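You operate a simulated robot arm through the tools that you are given. There is no shell and no other tool. Be economical: measure what you need, move in short steps, check, and stop when the job is done.

Carry out the task below with a simulated two-armed robot. There is one attempt and no reset: what you move stays moved.

## Task
Tighten the loose bolt of the red spindle hub and hang it back.
Fine: take it off the white bench peg, lay it lengthwise inside the white lines on the loom bench and hold it still; the yellow ring wrench goes back.

It is judged by the outcome, as a careful person would: the job done as asked, and still so three seconds after it is handed in. It fails if anything else is knocked over, pushed out of place, dropped, spilled or broken.

## Robot
Two 7-joint arms with three-finger grippers on one trunk, on a base that drives. Base frame: it is fixed to the floor where the robot stands at the start and does not move with it; the origin is under the middle of the robot, x ahead of it, y to its left, z up; the surface under the hand at the start is at about z = 850. Units: mm, rad, N and s.
The left shoulder is at the start at [42, 154, 1007], the right one opposite. With the tool pointing down near the work surface each hand reaches from about 100 to 620 mm from the robot's upright axis, wherever it stands, measured 20 degrees to its own side. Places, roughly: hub bolt [500, -200, 1100]; loom bench [600, -500, 800]; white bench peg [500, -100, 1200]. Payload 2.69 kg a hand.
The tool frame of a hand sits at the grasp point between the pads (the TCP): z along the fingers, y along the line on which they close. The tips reach 29 mm beyond it. Largest opening 120 mm; the body of the gripper starts 78 mm behind the TCP.
Orientation is that of the tool frame in the base frame, as a unit quaternion [x, y, z, w]. With the fingers straight down and closing along the base's y, the tool's x points along the base's -x, its y along +y and its z along -z.

## Interface
- The arms move only by the tool servo_tool. It takes "left_targets", "right_targets" or both (then of equal length, played together; a hand with none holds still); each is a list of rows, each a list of 7 numbers: the turn, a rotation vector about the tool's x, y, z in rad, then the shift along the tool's x, y, z in mm, then the closure, from 0 (fully open) to 1 (shut). In form: [[rx, ry, rz, tx, ty, tz, gripper], ...]. A call has 1 to 12 rows; each row is the pose to reach, as a shift and turn from the pose commanded when the call began, along the tool's axes at that moment. A row lasts 0.2 s, in which the tool goes at most 50 mm and 0.15 rad; a call with a longer step from one row to the next is refused whole, and so is a gripper value outside its range. Where a pose cannot be reached the arm comes as near as it can. A force on the tool above 40 N (or 10 N above the force at the start of the call, whichever is more), or a blocked arm, ends the call early, and 0.2 s more pass. The fingers move at their own pace and stop on an object; they squeeze with about 27 N. The grip force told is the motor's: it shows also when the fingers shut on nothing. Time passes only in rows, and 0.2 s behind the last, so rows that repeat a pose let the fingers close. It gives the time, the measured TCP pose, the force on the tool (base axes), the opening and the grip force at its end, in the units of the frame above (readings bear some noise), with the torque about the TCP (base axes, N m) and any sound that the robot's microphone picked up, and new pictures: "pictures" is both (left out), scene, wrist or none (wrist: the cameras of the hands that moved).
- Cameras (640 x 400 px; columns grow to the right, rows downward): "scene" is now at [139.8, -46.8, 1158]; the picture's right is [-0.54, -0.84, 0.00], its down [-0.46, 0.30, -0.84] and it looks along [0.70, -0.46, -0.55] (base axes); focal length 214 px, centre (320, 200). "left" rides on the left gripper at [63, 0, -104] in its tool frame; the picture's right is [0.00, 1.00, 0.00], its down [-0.83, 0.00, -0.56] and it looks along [-0.56, 0.00, 0.83] (tool axes); focal length 275 px, centre (320, 200). "right" rides on the right gripper at [63, 0, -104] in its tool frame; the picture's right is [0.00, 1.00, 0.00], its down [-0.83, 0.00, -0.56] and it looks along [-0.56, 0.00, 0.83] (tool axes); focal length 275 px, centre (320, 200). There is no depth. A picture from a camera that has moved, and an enlarged one, comes with that camera's place and axes in the base frame and with its lens.
- move_column(by): slides the trunk up (or, below 0, down) by that many mm; the arms and the scene camera ride with it, the base frame stays. It gives what a move gives, with no picture.
- steer(legs): drives the robot by 1 to 6 legs, each [ahead, left, turn to the left] in mm, mm and rad, along the robot's own axes; the way and the turn of a leg run together, so that a leg with both is an arc; at most 1500 mm and 3.142 rad a leg. The arms and the cameras ride along, it lands a little off, and it stops where it bumps. It gives what a move gives, and a new picture of the scene camera.
- head_to(pan, tilt): turns the head with the scene camera to pan (to the left, within 1.396 rad either way) and tilt (down, from -0.506 to 1.204), counted from straight ahead of the robot. It gives what a move gives, and a new picture of the scene camera.
- inspect(camera, box): a new picture of the part [left, top, right, bottom] of that camera's present view, enlarged. The clock stands still meanwhile.
- finish_job(): hands the job in; it is judged then, once.

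Go step by step. Nothing tells you exact positions but the pictures and the camera data: compare them with the known pose of the tool, close in by small moves and look again before you grip or let go. The budget is 120 turns and 260 pictures, counting those below and the enlarged ones. Unless the task says otherwise, let go and move clear before handing in, and close with one line.

The tools are called after "Request:" by a JSON object that holds its "api" and its "payload". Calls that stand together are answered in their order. servo_tool: Moves the arms, as the interface text tells. Its arguments: {"type":"object","properties":{"left_targets":{"type":"array"},"right_targets":{"type":"array"},"pictures":{"type":"string","enum":["both","scene","wrist","none"]}},"required":[]} The other tools are called the same way: move_column (by) slides the trunk up or down; steer (legs) drives the base; head_to (pan, tilt) turns the head that bears the scene camera; inspect (camera, box) takes an enlarged picture of a part of a camera's view; finish_job () hands the job in.

At the start:

```text
clock: 0.0
left_tool_pos: [341.5, -32.3, 1001.1]
left_orientation: [0.0, 1.0, 0.001, 0.0]
left_ft_force: [0.6, -0.4, 0.4]
left_ft_torque: [0.01, 0.0, 0.03]
left_opening: 120.0
left_grip_force: 0.1
right_tool_pos: [346.7, -442.9, 999.6]
right_orientation: [0.0, 1.0, 0.0, 0.0]
right_ft_force: [-0.4, 0.7, -0.5]
right_ft_torque: [-0.03, 0.04, 0.0]
right_opening: 119.8
right_grip_force: 0.1
trunk travel left (down, up): [-375.0, 63.0]
robot x, y, heading: [-2.3, 1.0, 0.005]
head pan, tilt: [-0.574, 0.578]
```

scene: 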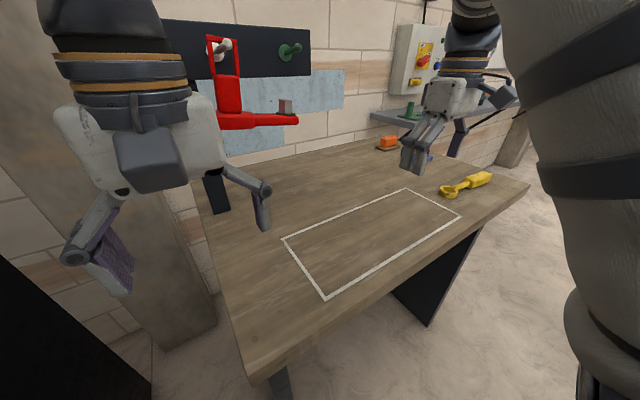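
right: 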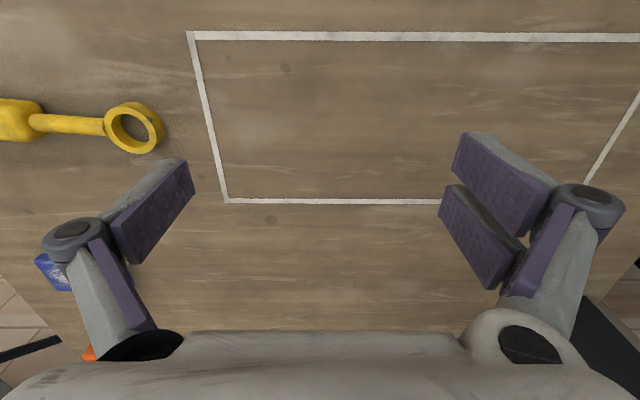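
left: 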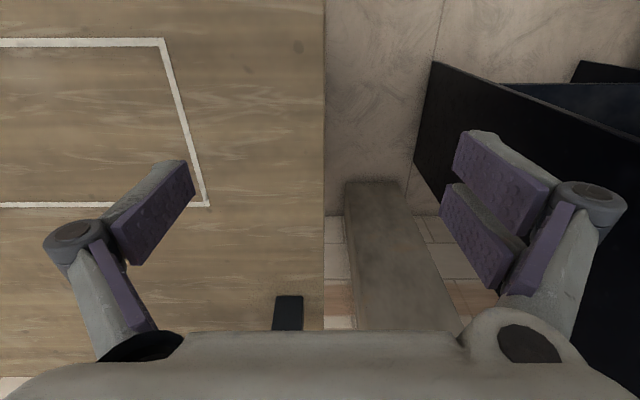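

The red hub hangs on a white peg on the dark board at the left; the yellow ring wrench lies on the bench beyond the white outline. I'll look closer at both before moving.

Request:
{"api": "inspect", "payload": {"camera": "scene", "box": [180, 20, 340, 170]}}

Request:
{"api": "inspect", "payload": {"camera": "scene", "box": [360, 90, 540, 210]}}

Request:
{"api": "head_to", "payload": {"pan": -0.3, "tilt": 0.2}}

```text
2.67 times, centred on (260, 95) of scene
camera zoom: at [139.8, -46.8, 1158.0], right [-0.54, -0.84, 0.0], down [-0.46, 0.3, -0.84], along [0.7, -0.46, -0.55], focal length 572 px, centre (480, 480)
```

zoom: 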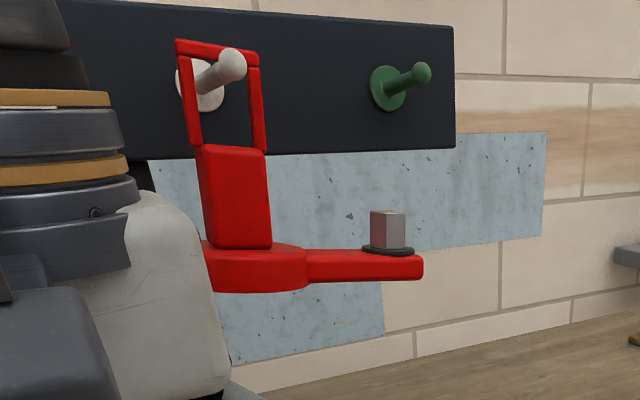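

```text
3.33 times, centred on (450, 150) of scene
camera zoom: at [139.8, -46.8, 1158.0], right [-0.54, -0.84, 0.0], down [-0.46, 0.3, -0.84], along [0.7, -0.46, -0.55], focal length 715 px, centre (-113, 367)
```

zoom: 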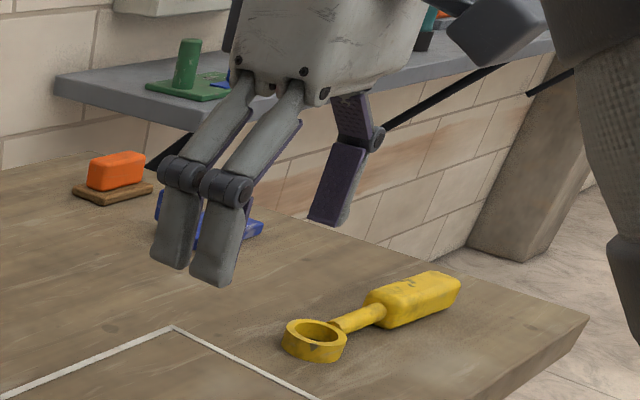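

```text
clock: 0.8
left_tool_pos: [341.8, -33.4, 1000.2]
left_orientation: [0.0, 1.0, 0.0, -0.001]
left_ft_force: [0.1, 0.6, -0.4]
left_ft_torque: [0.0, 0.02, 0.01]
left_opening: 120.1
left_grip_force: 0.0
right_tool_pos: [345.3, -444.1, 1000.0]
right_orientation: [0.0, 1.0, 0.001, -0.001]
right_ft_force: [-0.2, 0.1, -0.2]
right_ft_torque: [-0.01, 0.03, 0.01]
right_opening: 120.1
right_grip_force: 0.1
trunk travel left (down, up): [-375.0, 63.0]
robot x, y, heading: [-1.1, -1.2, 0.002]
head pan, tilt: [-0.3, 0.201]
camera scene: at [154.1, -26.0, 1192.7], right [-0.3, -0.96, 0.0], down [-0.19, 0.06, -0.98], along [0.94, -0.29, -0.2], focal length 214 px, centre (320, 200)
```

scene: 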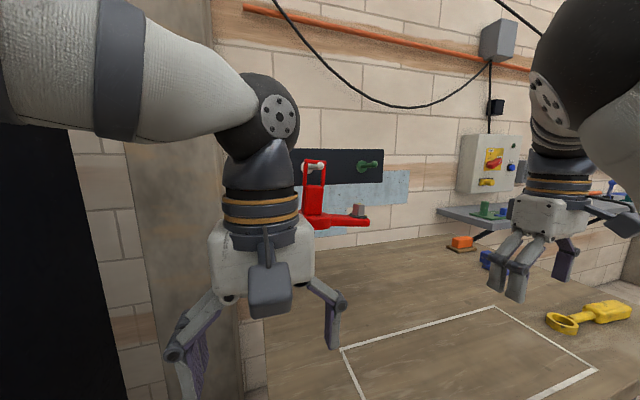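

Bench top fits z≈850 and the white outline is about x 295–456, y −548 to −159; the wrench ring is near (370,−617). The hub's distance is still uncertain, so I'll pitch the left hand to 45° so that its camera looks at the hub.

Request:
{"api": "servo_tool", "payload": {"left_targets": [[0, -0.131, 0, 0, -10, -15, 0], [0, -0.262, 0, 0, -20, -30, 0], [0, -0.393, 0, 0, -30, -45, 0], [0, -0.524, 0, 0, -40, -60, 0], [0, -0.655, 0, 0, -50, -75, 0], [0, -0.785, 0, 0, -60, -90, 0], [0, -0.785, 0, 0, -60, -90, 0]], "pictures": "both"}}

```text
clock: 2.5
left_tool_pos: [348.6, -90.9, 1089.8]
left_orientation: [-0.01, 0.926, -0.003, 0.378]
left_ft_force: [-0.6, -0.5, -0.4]
left_ft_torque: [0.01, -0.02, -0.03]
left_opening: 119.7
left_grip_force: 0.0
right_tool_pos: [344.6, -443.0, 998.2]
right_orientation: [0.0, 1.0, 0.0, 0.0]
right_ft_force: [-0.2, -0.8, -0.4]
right_ft_torque: [0.01, -0.03, 0.0]
right_opening: 120.3
right_grip_force: 0.1
trunk travel left (down, up): [-375.0, 63.0]
robot x, y, heading: [-4.8, 0.3, 0.001]
head pan, tilt: [-0.3, 0.201]
camera scene: at [153.8, -22.6, 1203.2], right [-0.27, -0.96, 0.0], down [-0.08, 0.02, -1.0], along [0.96, -0.26, -0.09], focal length 214 px, centre (320, 200)
camera left: at [230.5, -90.9, 1119.2], right [-0.01, 1.0, -0.01], down [0.21, 0.01, 0.98], along [0.98, 0.01, -0.21], focal length 275 px, centre (320, 200)
```

scene: 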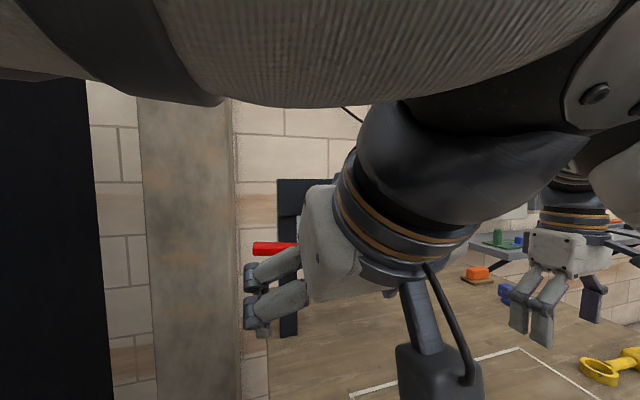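
left: 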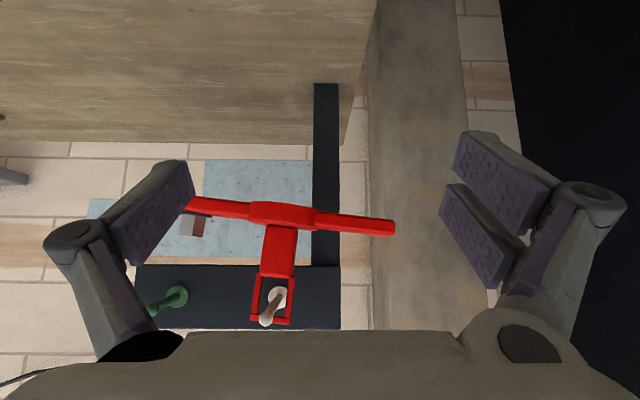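

The board stands on a post on the bench at x≈617. The white peg reaches from there to about (525,−141,1177), and the hub body hangs near x≈535–560, z≈1080–1150. It has an arm to each side; I'll look closer.

Request:
{"api": "inspect", "payload": {"camera": "left", "box": [180, 160, 420, 340]}}

Request:
{"api": "servo_tool", "payload": {"left_targets": [[0, 0, 0, 0, 35, 0, 0], [0, 0, 0, 0, 70, 0, 0], [0, 0, 0, 0, 105, 0, 0], [0, 0, 0, 0, 140, 0, 0], [0, 0, 0, 0, 140, 0, 0]], "pictures": "wrist"}}

Request:
{"api": "inspect", "payload": {"camera": "left", "box": [100, 160, 340, 340]}}

```text
2.22 times, centred on (300, 250) of left
camera zoom: at [230.5, -90.9, 1119.2], right [-0.01, 1.0, -0.01], down [0.21, 0.01, 0.98], along [0.98, 0.01, -0.21], focal length 612 px, centre (364, 89)
```

zoom: 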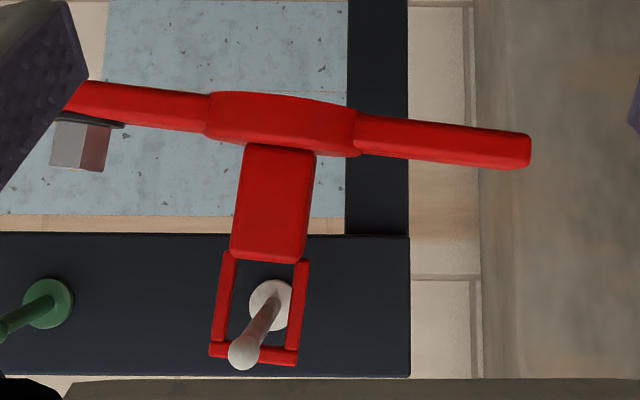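

```text
clock: 3.6
left_tool_pos: [343.1, 46.8, 1086.2]
left_orientation: [-0.004, 0.925, 0.004, 0.38]
left_ft_force: [1.1, -0.4, -0.4]
left_ft_torque: [-0.02, 0.03, 0.0]
left_opening: 119.8
left_grip_force: 0.0
right_tool_pos: [346.1, -445.0, 999.7]
right_orientation: [0.0, 1.0, -0.001, 0.0]
right_ft_force: [-0.2, 1.3, 0.1]
right_ft_torque: [0.0, 0.0, -0.01]
right_opening: 120.0
right_grip_force: 0.1
trunk travel left (down, up): [-375.0, 63.0]
robot x, y, heading: [4.0, 0.6, -0.002]
head pan, tilt: [-0.3, 0.201]
camera left: at [225.8, 47.4, 1116.4], right [-0.01, 1.0, 0.01], down [0.2, -0.01, 0.98], along [0.98, 0.01, -0.2], focal length 275 px, centre (320, 200)
```

left: 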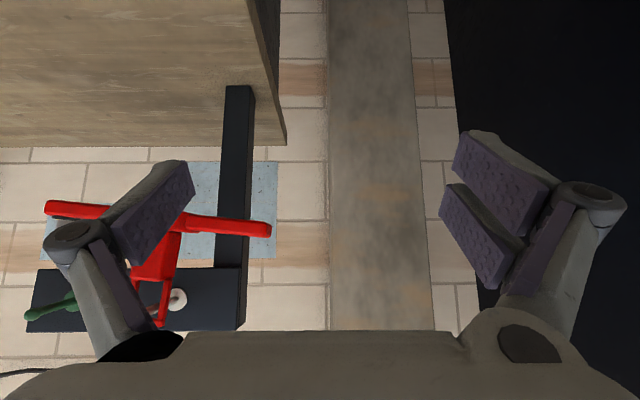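

```text
2.22 times, centred on (220, 250) of left
camera zoom: at [225.8, 47.4, 1116.4], right [-0.01, 1.0, 0.01], down [0.2, -0.01, 0.98], along [0.98, 0.01, -0.2], focal length 612 px, centre (542, 89)
```

zoom: 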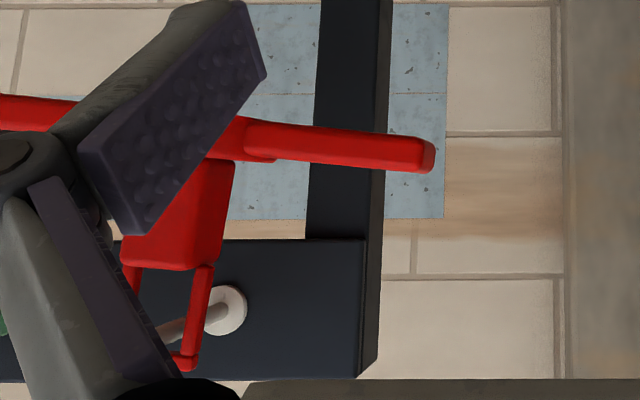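

The hub is about 242 mm across its arms (y −250 to −8, front x≈523) and rolled about 0.11 rad, with the bolt side lower. Its body is about 34 mm wide, centred near (548,−131,1115). I'll bring the left hand in line with it, half open and matching that roll.

Request:
{"api": "servo_tool", "payload": {"left_targets": [[-0.016, 0, 0.015, -13, -36, 3, 0.25], [-0.031, 0, 0.031, -26, -71, 6, 0.5], [-0.047, 0, 0.046, -39, -107, 9, 0.5], [-0.062, 0, 0.062, -53, -142, 12, 0.5], [-0.078, 0, 0.077, -66, -178, 15, 0.5], [-0.078, 0, 0.077, -66, -178, 15, 0.5]], "pictures": "wrist"}}

Request:
{"api": "inspect", "payload": {"camera": "left", "box": [200, 140, 440, 340]}}

```text
clock: 5.0
left_tool_pos: [405.5, -121.4, 1131.6]
left_orientation: [0.006, 0.924, 0.043, 0.38]
left_ft_force: [-0.1, -0.1, 0.4]
left_ft_torque: [-0.02, -0.01, -0.01]
left_opening: 59.8
left_grip_force: 0.1
right_tool_pos: [344.9, -444.2, 998.1]
right_orientation: [0.001, 1.0, 0.0, 0.0]
right_ft_force: [-0.2, 1.1, -0.3]
right_ft_torque: [-0.01, 0.0, 0.02]
right_opening: 120.1
right_grip_force: 0.1
trunk travel left (down, up): [-375.0, 63.0]
robot x, y, heading: [5.1, -0.1, -0.0]
head pan, tilt: [-0.3, 0.201]
camera left: at [288.3, -126.6, 1160.7], right [-0.02, 1.0, 0.09], down [0.2, -0.08, 0.98], along [0.98, 0.03, -0.2], focal length 275 px, centre (320, 200)
```

left: 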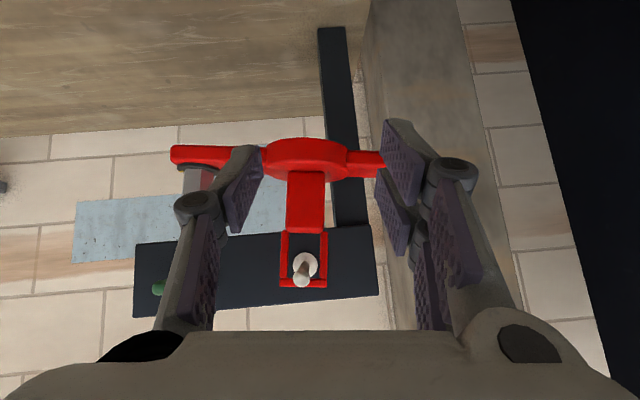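

```text
2.00 times, centred on (320, 240) of left
camera zoom: at [288.3, -126.6, 1160.7], right [-0.02, 1.0, 0.09], down [0.2, -0.08, 0.98], along [0.98, 0.03, -0.2], focal length 551 px, centre (320, 120)
```

zoom: 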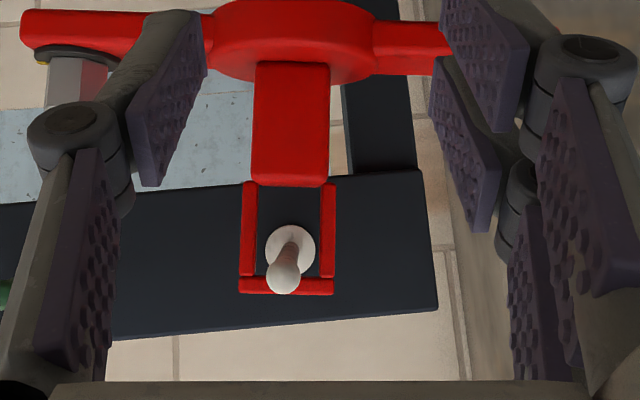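

The roll now matches and the body centre reads y≈−133, z≈1111. I'll approach two thirds of the way and look again.

Request:
{"api": "servo_tool", "payload": {"left_targets": [[0, 0, 0, -16, -5, 18, 0.5], [0, 0, 0, -31, -10, 36, 0.5], [0, 0, 0, -47, -15, 54, 0.5], [0, 0, 0, -63, -15, 71, 0.5], [0, 0, 0, -63, -15, 71, 0.5]], "pictures": "wrist"}}

Request:
{"api": "inspect", "payload": {"camera": "left", "box": [200, 100, 440, 340]}}

```text
clock: 6.2
left_tool_pos: [478.4, -140.0, 1121.5]
left_orientation: [0.021, 0.923, 0.05, 0.382]
left_ft_force: [0.1, -0.6, -0.2]
left_ft_torque: [-0.01, 0.03, 0.01]
left_opening: 60.0
left_grip_force: 0.1
left hand out of reach, approached as far as the arm can: row 3, 4, 5
right_tool_pos: [345.5, -443.8, 999.4]
right_orientation: [0.0, 1.0, 0.0, 0.0]
right_ft_force: [0.5, 0.0, -0.2]
right_ft_torque: [0.01, 0.0, -0.01]
right_opening: 120.1
right_grip_force: 0.1
trunk travel left (down, up): [-375.0, 63.0]
robot x, y, heading: [-2.0, -1.0, 0.001]
head pan, tilt: [-0.3, 0.201]
camera left: at [360.4, -142.5, 1149.6], right [0.0, 0.99, 0.11], down [0.2, -0.11, 0.97], along [0.98, 0.02, -0.19], focal length 275 px, centre (320, 200)
```

left: 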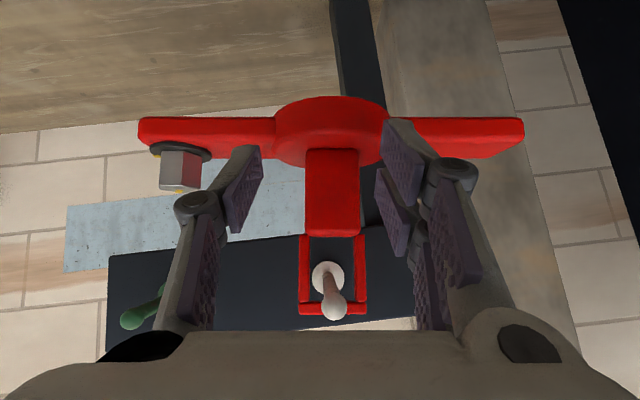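

```text
1.67 times, centred on (320, 220) of left
camera zoom: at [360.4, -142.5, 1149.6], right [0.0, 0.99, 0.11], down [0.2, -0.11, 0.97], along [0.98, 0.02, -0.19], focal length 459 px, centre (320, 167)
```

zoom: 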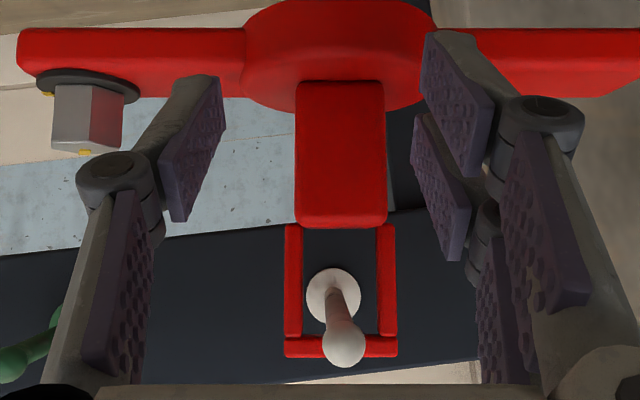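

The arm runs out of reach at x≈478. I'll back off, drive the robot 260 mm to its right (which also suits the clamp area), and then approach again.

Request:
{"api": "servo_tool", "payload": {"left_targets": [[0, 0, 0, 16, 0, -18, 0.5], [0, 0, 0, 36, 0, -36, 0.5], [0, 0, 0, 55, 0, -54, 0.5], [0, 0, 0, 75, 0, -72, 0.5], [0, 0, 0, 95, 0, -90, 0.5]], "pictures": "none"}}

Request:
{"api": "steer", "payload": {"legs": [[0, -260, 0]]}}

Request:
{"api": "inspect", "payload": {"camera": "left", "box": [0, 0, 640, 400]}}

```text
clock: 7.7
left_tool_pos: [367.6, -117.7, 1136.4]
left_orientation: [-0.02, 0.927, 0.025, 0.374]
left_ft_force: [-0.2, -0.3, 0.1]
left_ft_torque: [0.0, -0.01, -0.03]
left_opening: 60.3
left_grip_force: 0.0
right_tool_pos: [345.3, -444.3, 998.4]
right_orientation: [0.001, 1.0, 0.001, -0.002]
right_ft_force: [-0.8, 1.4, -0.5]
right_ft_torque: [-0.03, 0.03, 0.01]
right_opening: 120.0
right_grip_force: 0.1
trunk travel left (down, up): [-375.0, 63.0]
robot x, y, heading: [2.1, 0.7, -0.0]
head pan, tilt: [-0.3, 0.201]
stopped in row 5 (left hand): the arm was blocked; the commanded pose is now the measured one
```

```text
clock: 10.2
left_tool_pos: [365.2, -374.8, 1138.1]
left_orientation: [-0.018, 0.926, 0.026, 0.375]
left_ft_force: [0.5, -0.4, -1.0]
left_ft_torque: [-0.01, -0.01, -0.04]
left_opening: 59.8
left_grip_force: 0.1
right_tool_pos: [344.5, -700.9, 997.1]
right_orientation: [0.001, 1.0, 0.001, -0.002]
right_ft_force: [0.4, -0.8, 1.2]
right_ft_torque: [-0.01, 0.0, 0.02]
right_opening: 120.2
right_grip_force: 0.1
trunk travel left (down, up): [-375.0, 63.0]
robot x, y, heading: [0.3, -257.9, -0.003]
head pan, tilt: [-0.3, 0.201]
camera scene: at [154.1, -276.6, 1202.2], right [-0.24, -0.97, 0.0], down [-0.1, 0.02, -1.0], along [0.97, -0.24, -0.1], focal length 214 px, centre (320, 200)
```

scene: 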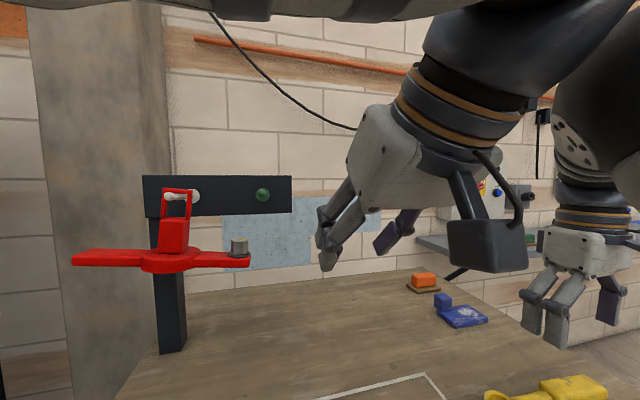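

```text
1.00 times, centred on (320, 200) of left (not enlarged: the box is as wide or as high as the picture)
camera zoom: at [247.8, -381.5, 1167.4], right [-0.05, 1.0, 0.04], down [0.21, -0.03, 0.98], along [0.98, 0.06, -0.21], focal length 275 px, centre (320, 200)
```

zoom: 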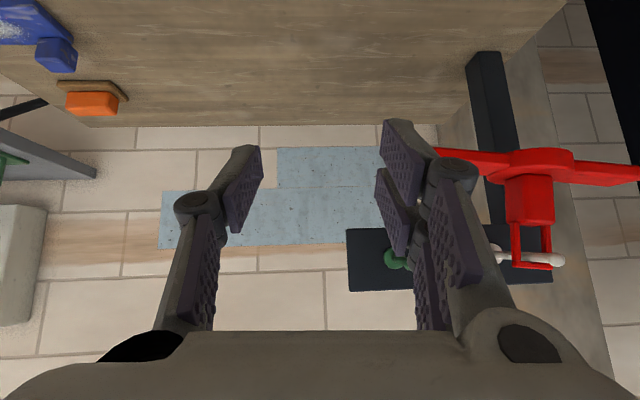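

The drive landed at y≈−258. I'll line the left hand up behind the hub body again, matching its roll.

Request:
{"api": "servo_tool", "payload": {"left_targets": [[-0.003, -0.002, 0.015, -6, 39, 11, 0.5], [-0.006, -0.004, 0.03, -12, 78, 22, 0.5], [-0.009, -0.006, 0.045, -19, 117, 33, 0.5], [-0.012, -0.009, 0.06, -25, 156, 44, 0.5], [-0.014, -0.011, 0.075, -31, 196, 55, 0.5], [-0.017, -0.013, 0.09, -37, 235, 66, 0.5], [-0.017, -0.013, 0.09, -37, 235, 66, 0.5]], "pictures": "wrist"}}

Request:
{"api": "inspect", "payload": {"camera": "left", "box": [200, 100, 440, 340]}}

```text
clock: 11.8
left_tool_pos: [425.1, -135.5, 1123.5]
left_orientation: [0.021, 0.923, 0.05, 0.38]
left_ft_force: [0.1, -0.4, -0.2]
left_ft_torque: [0.0, 0.01, -0.02]
left_opening: 60.1
left_grip_force: 0.0
right_tool_pos: [345.0, -702.0, 996.8]
right_orientation: [0.001, 1.0, 0.001, -0.002]
right_ft_force: [-0.6, 0.3, 0.3]
right_ft_torque: [0.0, 0.02, 0.0]
right_opening: 119.7
right_grip_force: 0.0
trunk travel left (down, up): [-375.0, 63.0]
robot x, y, heading: [-1.7, -258.3, -0.002]
head pan, tilt: [-0.3, 0.201]
camera left: at [307.4, -138.2, 1153.1], right [0.0, 0.99, 0.11], down [0.2, -0.11, 0.97], along [0.98, 0.02, -0.2], focal length 275 px, centre (320, 200)
```

left: 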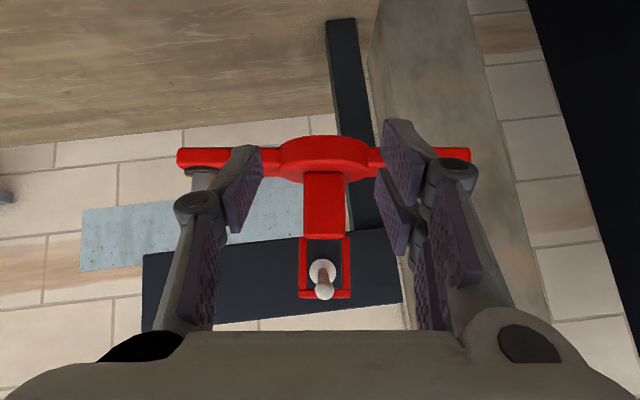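

```text
1.67 times, centred on (320, 220) of left
camera zoom: at [307.4, -138.2, 1153.1], right [0.0, 0.99, 0.11], down [0.2, -0.11, 0.97], along [0.98, 0.02, -0.2], focal length 459 px, centre (320, 167)
```

zoom: 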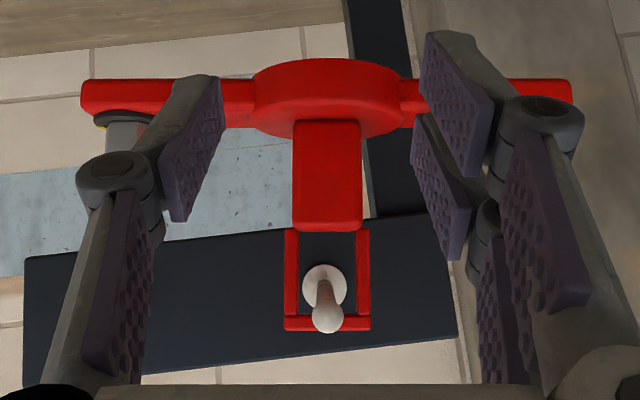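

The fingers straddle the body line with about 12 mm to spare on each side. I'll advance to the grip pose and look before closing.

Request:
{"api": "servo_tool", "payload": {"left_targets": [[0, 0, 0, -17, 3, 18, 0.5], [0, 0, 0, -34, 4, 36, 0.5], [0, 0, 0, -51, 4, 54, 0.5], [0, 0, 0, -68, 4, 72, 0.5], [0, 0, 0, -84, 4, 89, 0.5], [0, 0, 0, -84, 4, 89, 0.5]], "pictures": "both"}}

Request:
{"api": "inspect", "payload": {"camera": "left", "box": [160, 60, 480, 340]}}

Request:
{"api": "inspect", "payload": {"camera": "scene", "box": [60, 140, 300, 320]}}

```text
clock: 13.2
left_tool_pos: [546.9, -131.6, 1118.6]
left_orientation: [0.02, 0.924, 0.05, 0.38]
left_ft_force: [0.0, 0.5, -0.2]
left_ft_torque: [-0.02, 0.0, 0.0]
left_opening: 59.9
left_grip_force: 0.4
right_tool_pos: [343.4, -700.0, 998.8]
right_orientation: [0.001, 1.0, 0.0, -0.001]
right_ft_force: [0.0, -0.8, 0.2]
right_ft_torque: [-0.02, 0.01, 0.01]
right_opening: 119.9
right_grip_force: 0.0
trunk travel left (down, up): [-375.0, 63.0]
robot x, y, heading: [0.5, -257.4, -0.004]
head pan, tilt: [-0.3, 0.201]
camera scene: at [153.6, -281.9, 1192.8], right [-0.3, -0.95, 0.0], down [-0.19, 0.06, -0.98], along [0.94, -0.29, -0.2], focal length 214 px, centre (320, 200)
camera left: at [429.4, -134.4, 1147.1], right [0.0, 0.99, 0.11], down [0.2, -0.11, 0.97], along [0.98, 0.02, -0.2], focal length 275 px, centre (320, 200)
```

scene: 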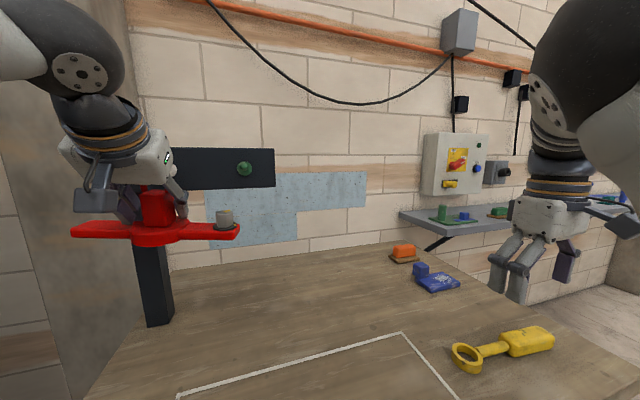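
left: 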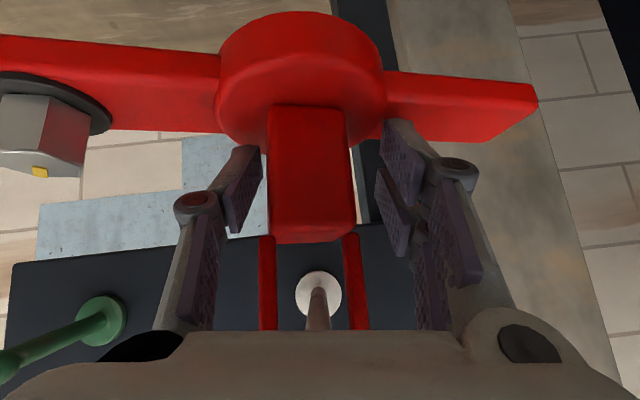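

```text
1.43 times, centred on (320, 200) of left
camera zoom: at [429.4, -134.4, 1147.1], right [0.0, 0.99, 0.11], down [0.2, -0.11, 0.97], along [0.98, 0.02, -0.2], focal length 393 px, centre (320, 200)
```

zoom: 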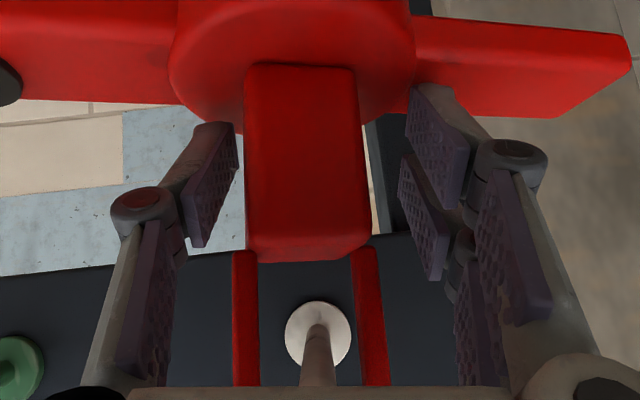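

```text
2.22 times, centred on (180, 230) of scene
camera zoom: at [153.6, -281.9, 1192.8], right [-0.3, -0.95, 0.0], down [-0.19, 0.06, -0.98], along [0.94, -0.29, -0.2], focal length 477 px, centre (631, 133)
```

zoom: 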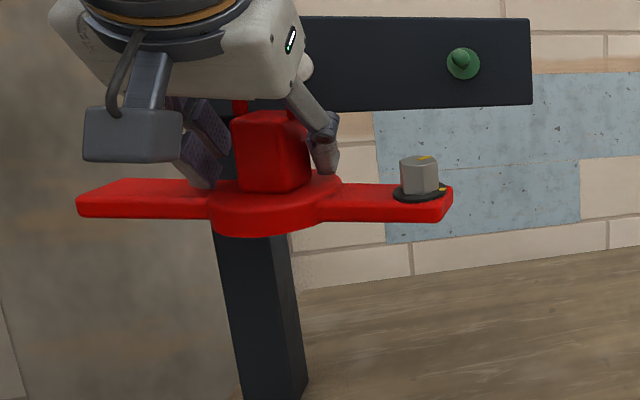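

The fingers are around the body, which sits about 4 mm toward −y of centre. The bolt head and the arm both carry yellow marks, useful later. I'll correct 4 mm and close.

Request:
{"api": "servo_tool", "payload": {"left_targets": [[0, 0, 0, 0, -4, 0, 0.5], [0, 0, 0, 0, -4, 0, 0.65], [0, 0, 0, 0, -4, 0, 0.8], [0, 0, 0, 0, -4, 0, 0.8], [0, 0, 0, 0, -4, 0, 0.8]], "pictures": "both"}}

```text
clock: 14.4
left_tool_pos: [547.0, -135.0, 1119.4]
left_orientation: [0.019, 0.923, 0.051, 0.38]
left_ft_force: [4.0, 2.7, 12.8]
left_ft_torque: [-0.21, 0.33, -0.04]
left_opening: 42.3
left_grip_force: 27.4
right_tool_pos: [343.0, -700.6, 997.2]
right_orientation: [0.002, 1.0, 0.0, -0.002]
right_ft_force: [0.2, -0.5, -0.2]
right_ft_torque: [0.0, 0.02, 0.0]
right_opening: 120.2
right_grip_force: 0.0
trunk travel left (down, up): [-375.0, 63.0]
robot x, y, heading: [-1.1, -256.8, 0.005]
head pan, tilt: [-0.3, 0.201]
camera scene: at [153.2, -282.0, 1193.0], right [-0.3, -0.95, 0.0], down [-0.19, 0.06, -0.98], along [0.94, -0.29, -0.2], focal length 214 px, centre (320, 200)
camera left: at [429.0, -137.6, 1148.4], right [0.0, 0.99, 0.11], down [0.2, -0.11, 0.97], along [0.98, 0.02, -0.2], focal length 275 px, centre (320, 200)
```

scene: 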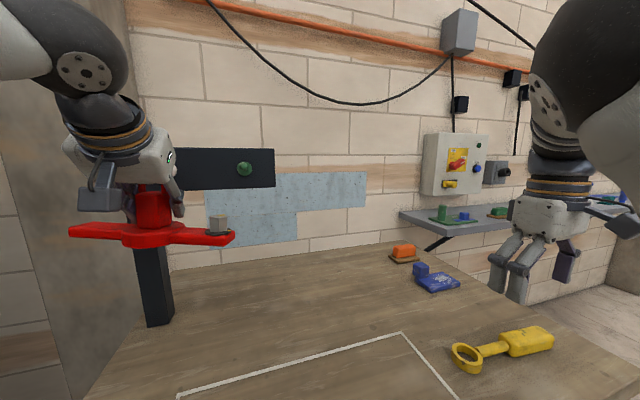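
left: 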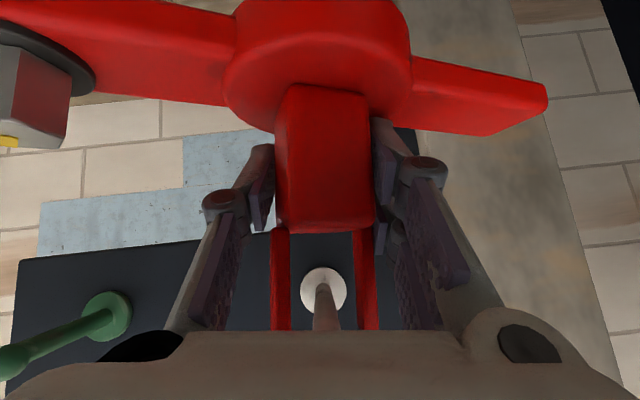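

The grip closed at 42 mm, wider than my body estimate, so I'll check what the pads are touching.

Request:
{"api": "inspect", "payload": {"camera": "left", "box": [200, 70, 440, 330]}}

Request:
{"api": "inspect", "payload": {"camera": "scene", "box": [60, 140, 260, 280]}}

```text
1.54 times, centred on (320, 200) of left
camera zoom: at [429.0, -137.6, 1148.4], right [0.0, 0.99, 0.11], down [0.2, -0.11, 0.97], along [0.98, 0.02, -0.2], focal length 424 px, centre (320, 200)
```

zoom: 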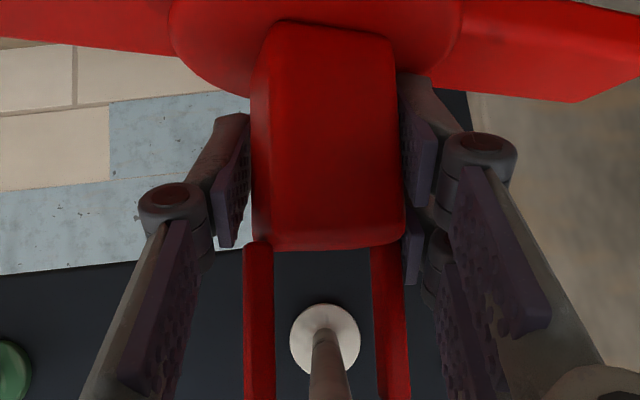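

```text
2.86 times, centred on (160, 210) of scene
camera zoom: at [153.2, -282.0, 1193.0], right [-0.3, -0.95, 0.0], down [-0.19, 0.06, -0.98], along [0.94, -0.29, -0.2], focal length 613 px, centre (777, 171)
```

zoom: 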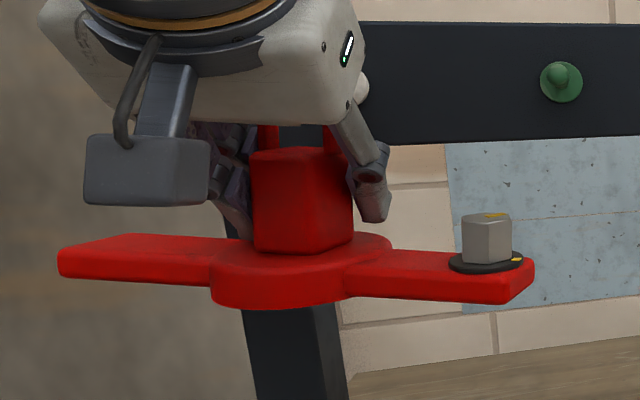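

The body is pinched with a yaw of about 0.15–0.2 rad, so the pads bear on corners. The loop is still on the peg, so I'll release, let it settle, and measure its true yaw.

Request:
{"api": "servo_tool", "payload": {"left_targets": [[0, 0, 0, 0, 0, 0, 0.6], [0, 0, 0, 0, 2, 0, 0.5], [0, 0, 0, 0, 2, 0, 0.5], [0, 0, 0, 0, 2, 0, 0.5], [0, 0, 0, 0, 2, 0, 0.5]], "pictures": "wrist"}}

Request:
{"api": "inspect", "payload": {"camera": "left", "box": [200, 70, 440, 330]}}

Request:
{"api": "inspect", "payload": {"camera": "scene", "box": [60, 140, 260, 280]}}

```text
clock: 15.6
left_tool_pos: [546.5, -134.0, 1117.8]
left_orientation: [0.021, 0.924, 0.049, 0.38]
left_ft_force: [0.5, -0.8, 2.4]
left_ft_torque: [0.05, 0.01, -0.03]
left_opening: 61.9
left_grip_force: 0.0
right_tool_pos: [344.8, -700.4, 998.3]
right_orientation: [0.002, 1.0, 0.001, -0.002]
right_ft_force: [-0.6, -0.1, -0.4]
right_ft_torque: [0.01, 0.01, 0.04]
right_opening: 120.0
right_grip_force: 0.1
trunk travel left (down, up): [-375.0, 63.0]
robot x, y, heading: [1.8, -255.0, 0.001]
head pan, tilt: [-0.3, 0.201]
camera left: at [429.4, -135.9, 1147.2], right [0.0, 0.99, 0.11], down [0.2, -0.11, 0.97], along [0.98, 0.02, -0.2], focal length 275 px, centre (320, 200)
```

left: 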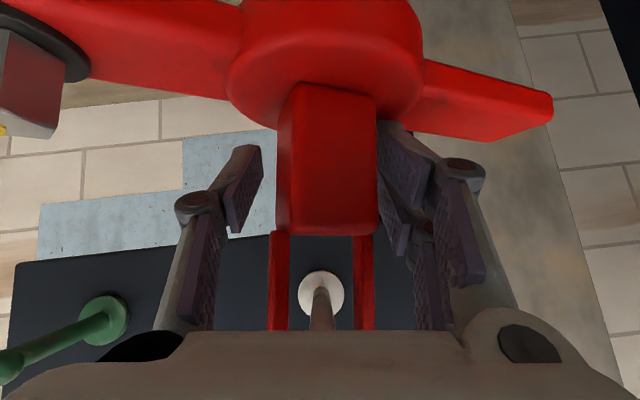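

```text
1.54 times, centred on (320, 200) of left
camera zoom: at [429.4, -135.9, 1147.2], right [0.0, 0.99, 0.11], down [0.2, -0.11, 0.97], along [0.98, 0.02, -0.2], focal length 424 px, centre (320, 200)
```

zoom: 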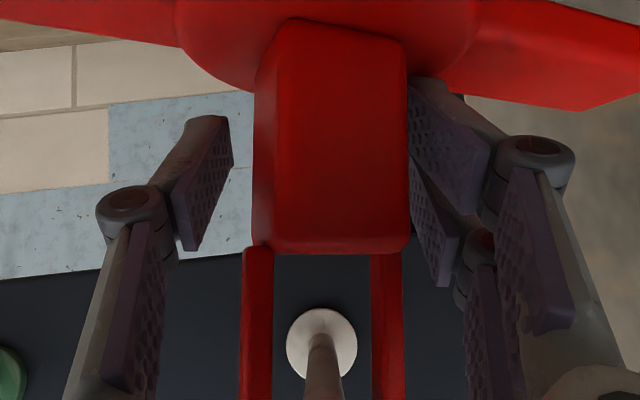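

```text
2.86 times, centred on (160, 210) of scene
camera zoom: at [153.5, -282.4, 1192.8], right [-0.3, -0.95, 0.0], down [-0.19, 0.06, -0.98], along [0.94, -0.29, -0.2], focal length 613 px, centre (777, 171)
```

zoom: 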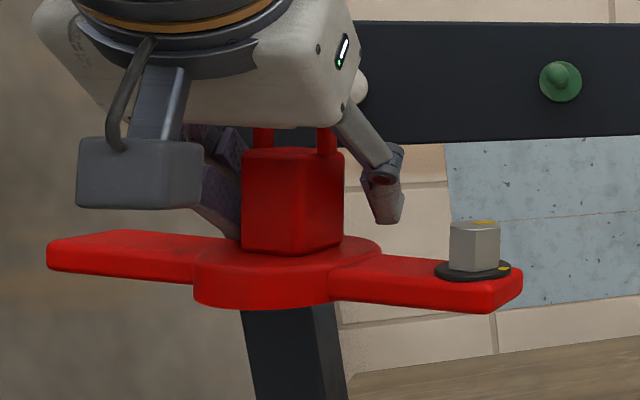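

The hub leans on the right-hand pad and seems swung toward me, with a fingertip probably touching the disc. I'll back off slightly and centre so it can hang freely again.

Request:
{"api": "servo_tool", "payload": {"left_targets": [[0, 0, 0, 0, 5, -4, 0.4], [0, 0, 0, 0, 9, -10, 0.4], [0, 0, 0, 0, 9, -20, 0.4], [0, 0, 0, 0, 9, -20, 0.4], [0, 0, 0, 0, 9, -20, 0.4], [0, 0, 0, 0, 9, -20, 0.4]], "pictures": "wrist"}}

Request:
{"api": "inspect", "payload": {"camera": "scene", "box": [60, 140, 260, 280]}}

```text
clock: 17.0
left_tool_pos: [532.8, -125.0, 1133.6]
left_orientation: [0.021, 0.924, 0.051, 0.379]
left_ft_force: [-0.1, -0.5, 0.2]
left_ft_torque: [-0.01, 0.03, -0.01]
left_opening: 71.9
left_grip_force: 0.0
right_tool_pos: [343.9, -700.3, 999.1]
right_orientation: [0.002, 1.0, 0.0, -0.001]
right_ft_force: [0.6, 0.8, 0.3]
right_ft_torque: [-0.01, -0.01, 0.03]
right_opening: 119.8
right_grip_force: 0.1
trunk travel left (down, up): [-375.0, 63.0]
robot x, y, heading: [2.3, -256.7, -0.001]
head pan, tilt: [-0.3, 0.201]
camera left: at [414.7, -128.2, 1163.1], right [0.0, 0.99, 0.11], down [0.2, -0.11, 0.97], along [0.98, 0.02, -0.2], focal length 275 px, centre (320, 200)
```

left: 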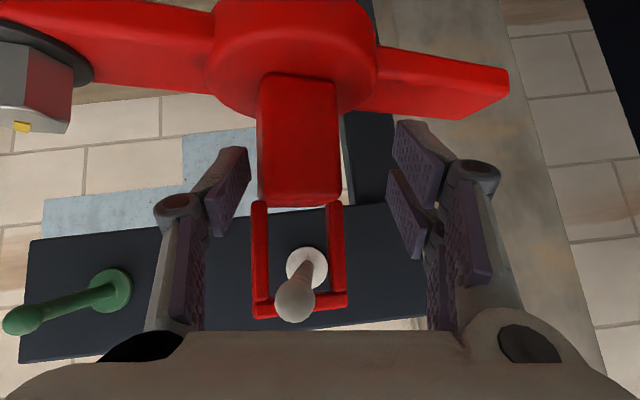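

```text
2.86 times, centred on (160, 210) of scene
camera zoom: at [153.7, -282.2, 1192.8], right [-0.3, -0.95, 0.0], down [-0.19, 0.06, -0.98], along [0.94, -0.29, -0.2], focal length 613 px, centre (777, 171)
```

zoom: 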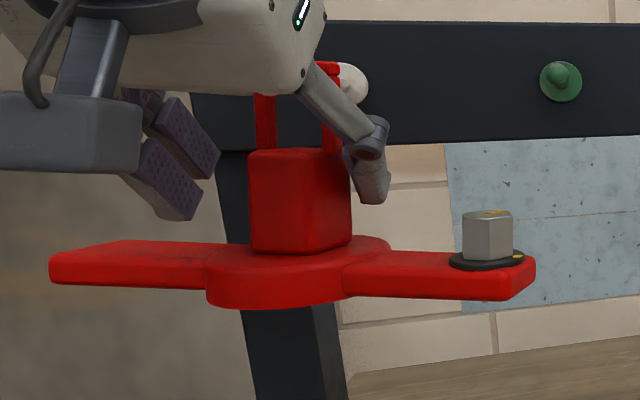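

The hub now hangs yawed about −0.19 rad, and width scaling puts the body front at x≈546, further in than I thought. A shallower pitch will clear the peg knob and reach deeper. I'll back off, re-pitch to about 25° below horizontal and match that yaw.

Request:
{"api": "servo_tool", "payload": {"left_targets": [[0, 0, 0, 23, -2, -25, 0.4], [0.045, -0.11, 0.032, 23, -2, -25, 0.4], [0.09, -0.22, 0.065, 23, -2, -25, 0.4], [0.125, -0.3, 0.09, 23, -2, -25, 0.4], [0.1545, -0.375, 0.11, 23, -2, -25, 0.4], [0.1545, -0.375, 0.11, 23, -2, -25, 0.4]], "pictures": "wrist"}}

Request:
{"api": "inspect", "payload": {"camera": "left", "box": [180, 60, 460, 320]}}

Request:
{"api": "inspect", "payload": {"camera": "scene", "box": [60, 140, 260, 280]}}

```text
clock: 18.4
left_tool_pos: [497.9, -128.1, 1136.3]
left_orientation: [0.109, 0.835, -0.005, 0.539]
left_ft_force: [1.1, 0.8, 0.2]
left_ft_torque: [0.0, -0.04, -0.02]
left_opening: 72.1
left_grip_force: 0.0
right_tool_pos: [343.2, -700.7, 998.4]
right_orientation: [0.001, 1.0, 0.002, -0.002]
right_ft_force: [-0.7, -0.3, 0.7]
right_ft_torque: [-0.03, 0.01, 0.02]
right_opening: 120.0
right_grip_force: 0.0
trunk travel left (down, up): [-375.0, 63.0]
robot x, y, heading: [-0.9, -253.4, 0.003]
head pan, tilt: [-0.3, 0.201]
camera left: at [380.6, -102.9, 1121.6], right [0.19, 0.98, 0.11], down [-0.17, -0.08, 0.98], along [0.97, -0.21, 0.15], focal length 275 px, centre (320, 200)
```

left: 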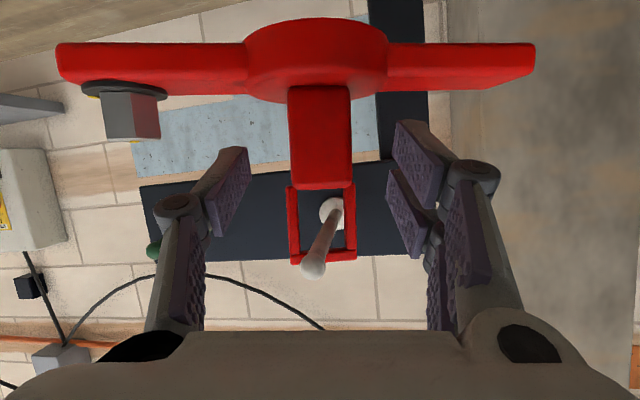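

```text
1.54 times, centred on (320, 190) of left
camera zoom: at [380.6, -102.9, 1121.6], right [0.19, 0.98, 0.11], down [-0.17, -0.08, 0.98], along [0.97, -0.21, 0.15], focal length 424 px, centre (320, 215)
```

zoom: 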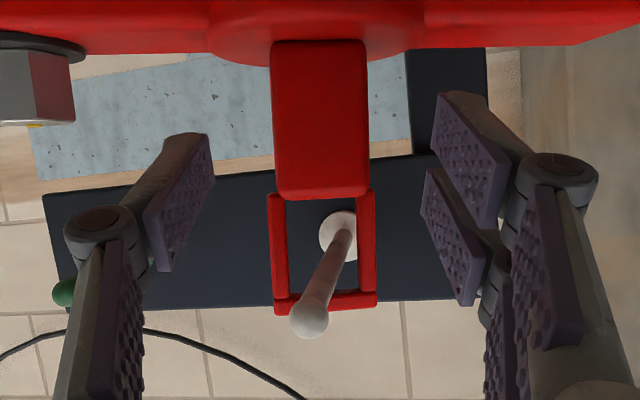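

```text
2.86 times, centred on (160, 210) of scene
camera zoom: at [153.7, -282.3, 1192.8], right [-0.3, -0.95, 0.0], down [-0.19, 0.06, -0.98], along [0.94, -0.29, -0.2], focal length 613 px, centre (777, 171)
```

zoom: 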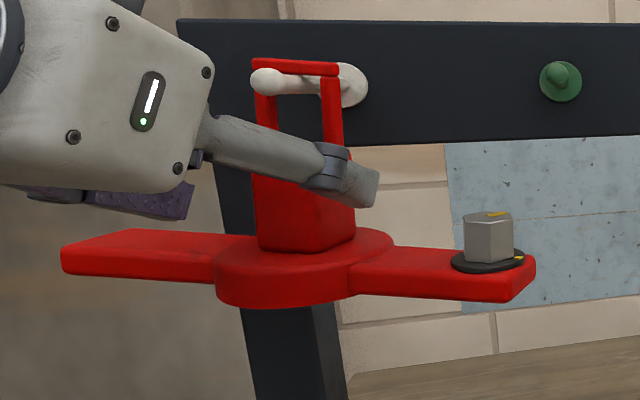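

The hub now looks nearly square to the hand. The arm-length ratio suggests about 0.12 rad more yaw, so I'll add that and advance so the pads cover the whole body depth.

Request:
{"api": "servo_tool", "payload": {"left_targets": [[0.054, -0.006, 0.025, 0, -1, 0, 0.45], [0.108, -0.013, 0.05, 0, -3, 10, 0.45], [0.108, -0.013, 0.05, 0, -3, 30, 0.45], [0.108, -0.013, 0.05, 0, -3, 50, 0.45], [0.108, -0.013, 0.05, 0, -3, 50, 0.45]], "pictures": "wrist"}}

Request:
{"api": "inspect", "payload": {"camera": "left", "box": [180, 20, 460, 300]}}

Request:
{"api": "inspect", "payload": {"camera": "scene", "box": [60, 140, 260, 280]}}

```text
clock: 19.6
left_tool_pos: [543.4, -136.2, 1110.8]
left_orientation: [0.16, 0.828, -0.039, 0.537]
left_ft_force: [-0.2, 0.2, -0.6]
left_ft_torque: [-0.01, 0.01, -0.05]
left_opening: 66.0
left_grip_force: 0.2
right_tool_pos: [343.8, -701.3, 999.5]
right_orientation: [0.002, 1.0, 0.001, -0.002]
right_ft_force: [-0.3, 0.1, 0.4]
right_ft_torque: [-0.02, 0.0, -0.02]
right_opening: 120.2
right_grip_force: 0.0
trunk travel left (down, up): [-375.0, 63.0]
robot x, y, heading: [0.7, -258.7, -0.002]
head pan, tilt: [-0.3, 0.201]
camera left: at [428.7, -97.7, 1099.1], right [0.3, 0.95, 0.11], down [-0.18, -0.06, 0.98], along [0.94, -0.32, 0.15], focal length 275 px, centre (320, 200)
```

left: 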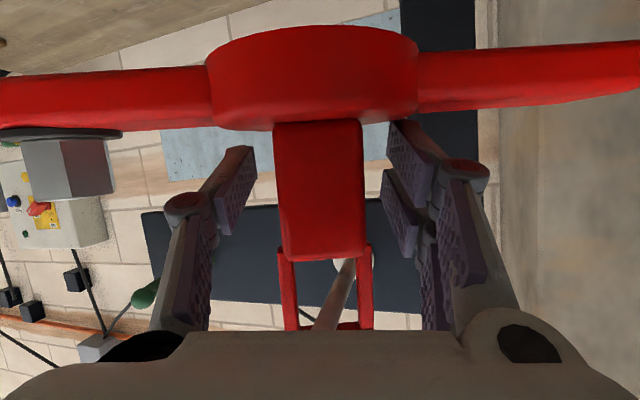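

```text
1.43 times, centred on (320, 160) of left
camera zoom: at [428.7, -97.7, 1099.1], right [0.3, 0.95, 0.11], down [-0.18, -0.06, 0.98], along [0.94, -0.32, 0.15], focal length 393 px, centre (320, 257)
```

zoom: 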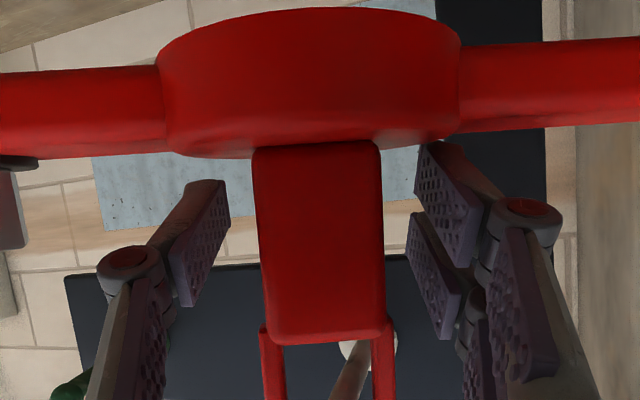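

```text
2.86 times, centred on (160, 210) of scene
camera zoom: at [153.7, -282.0, 1192.7], right [-0.3, -0.95, 0.0], down [-0.19, 0.06, -0.98], along [0.94, -0.29, -0.2], focal length 613 px, centre (777, 171)
```

zoom: 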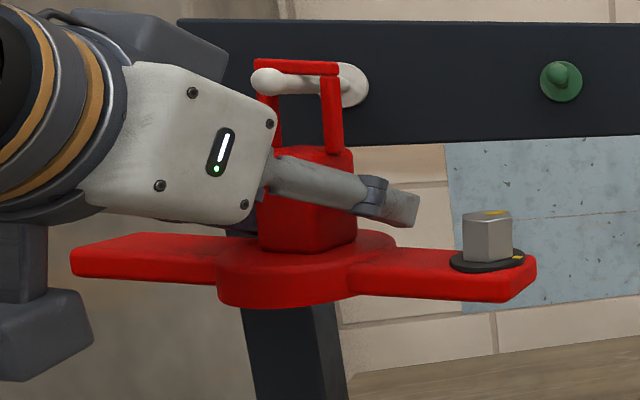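

The hand is square to the hub now, with the body centred between the pads. I'll advance the last 20 mm and close.

Request:
{"api": "servo_tool", "payload": {"left_targets": [[0, 0, 0, 0, 0, 10, 0.45], [0, 0, 0, 0, 0, 20, 0.45], [0, 0, 0, 0, 0, 20, 0.55], [0, 0, 0, 0, 0, 20, 0.65], [0, 0, 0, 0, 0, 20, 0.8], [0, 0, 0, 0, 0, 20, 0.8], [0, 0, 0, 0, 0, 20, 0.8]], "pictures": "wrist"}}

Request:
{"api": "inspect", "payload": {"camera": "scene", "box": [60, 140, 260, 280]}}

```text
clock: 21.2
left_tool_pos: [560.2, -140.7, 1108.1]
left_orientation: [0.159, 0.827, -0.038, 0.538]
left_ft_force: [6.9, 4.2, 15.1]
left_ft_torque: [-0.25, 0.65, -0.06]
left_opening: 36.4
left_grip_force: 27.2
right_tool_pos: [344.5, -699.9, 998.1]
right_orientation: [0.002, 1.0, 0.001, -0.002]
right_ft_force: [-0.1, -0.3, 0.0]
right_ft_torque: [0.01, 0.0, 0.01]
right_opening: 119.9
right_grip_force: 0.1
trunk travel left (down, up): [-375.0, 63.0]
robot x, y, heading: [-1.1, -258.5, -0.003]
head pan, tilt: [-0.3, 0.201]
camera left: at [446.5, -101.9, 1093.2], right [0.3, 0.95, 0.11], down [-0.18, -0.06, 0.98], along [0.94, -0.32, 0.15], focal length 275 px, centre (320, 200)
```

left: 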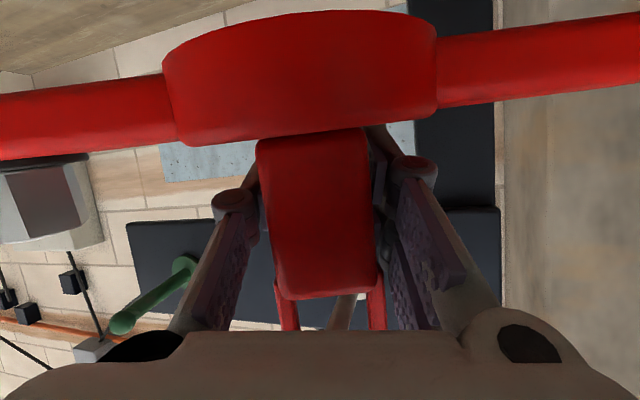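

```text
2.86 times, centred on (160, 210) of scene
camera zoom: at [153.6, -281.7, 1193.0], right [-0.3, -0.95, 0.0], down [-0.19, 0.06, -0.98], along [0.94, -0.29, -0.2], focal length 613 px, centre (777, 171)
```

zoom: 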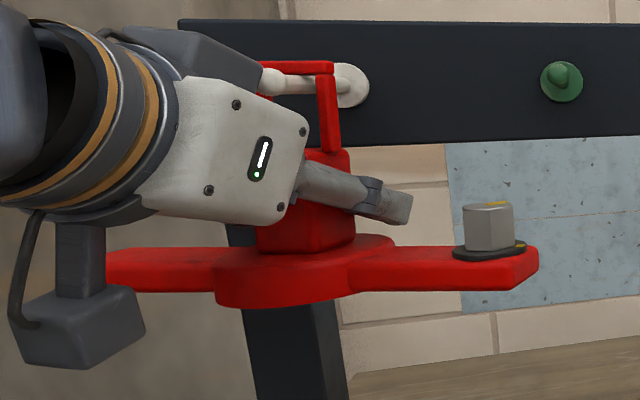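

Flush grip at 36 mm. The upward force suggests I'm pressing the loop down on the peg, so I'll lift about 14 mm and check the load.

Request:
{"api": "servo_tool", "payload": {"left_targets": [[0, 0, 0, -4.5, 0.5, -2.1, 0.8], [0, 0, 0, -9, 1, -4.2, 0.8], [0, 0, 0, -12.6, 1.5, -5.9, 0.8], [0, 0, 0, -12.6, 1.5, -5.9, 0.8]], "pictures": "wrist"}}

Request:
{"api": "inspect", "payload": {"camera": "scene", "box": [60, 140, 260, 280]}}

```text
clock: 22.2
left_tool_pos: [560.2, -142.1, 1118.8]
left_orientation: [0.158, 0.828, -0.037, 0.537]
left_ft_force: [-0.8, -0.5, -3.7]
left_ft_torque: [0.02, -0.05, 0.01]
left_opening: 32.8
left_grip_force: 27.1
right_tool_pos: [344.7, -700.0, 998.5]
right_orientation: [0.002, 1.0, 0.001, -0.001]
right_ft_force: [-0.2, -0.1, -0.1]
right_ft_torque: [0.03, -0.01, 0.02]
right_opening: 120.0
right_grip_force: 0.0
trunk travel left (down, up): [-375.0, 63.0]
robot x, y, heading: [-2.3, -257.3, -0.0]
head pan, tilt: [-0.3, 0.201]
camera left: at [446.8, -102.7, 1105.7], right [0.3, 0.95, 0.11], down [-0.18, -0.06, 0.98], along [0.94, -0.32, 0.15], focal length 275 px, centre (320, 200)
```

left: 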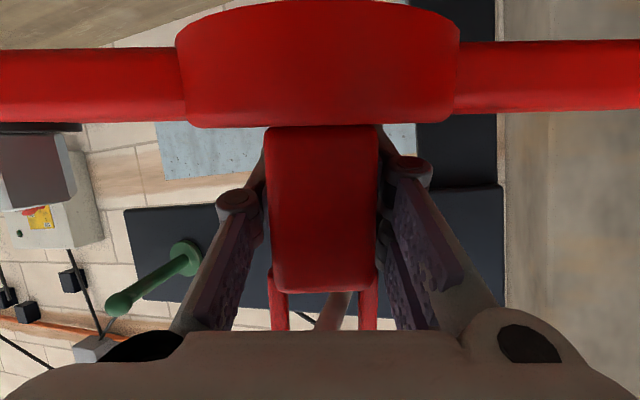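

```text
2.86 times, centred on (160, 210) of scene
camera zoom: at [153.9, -282.1, 1192.7], right [-0.3, -0.95, 0.0], down [-0.19, 0.06, -0.98], along [0.94, -0.29, -0.2], focal length 613 px, centre (777, 171)
```

zoom: 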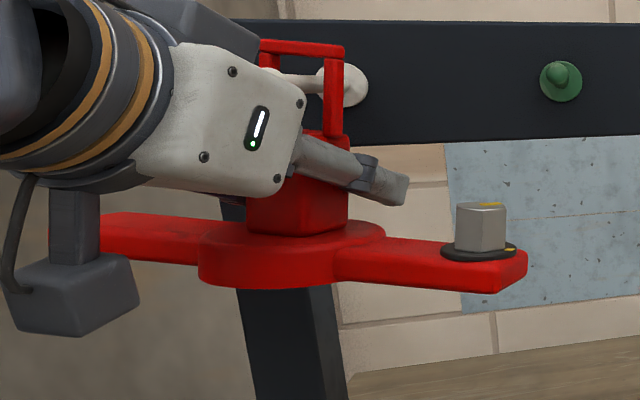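

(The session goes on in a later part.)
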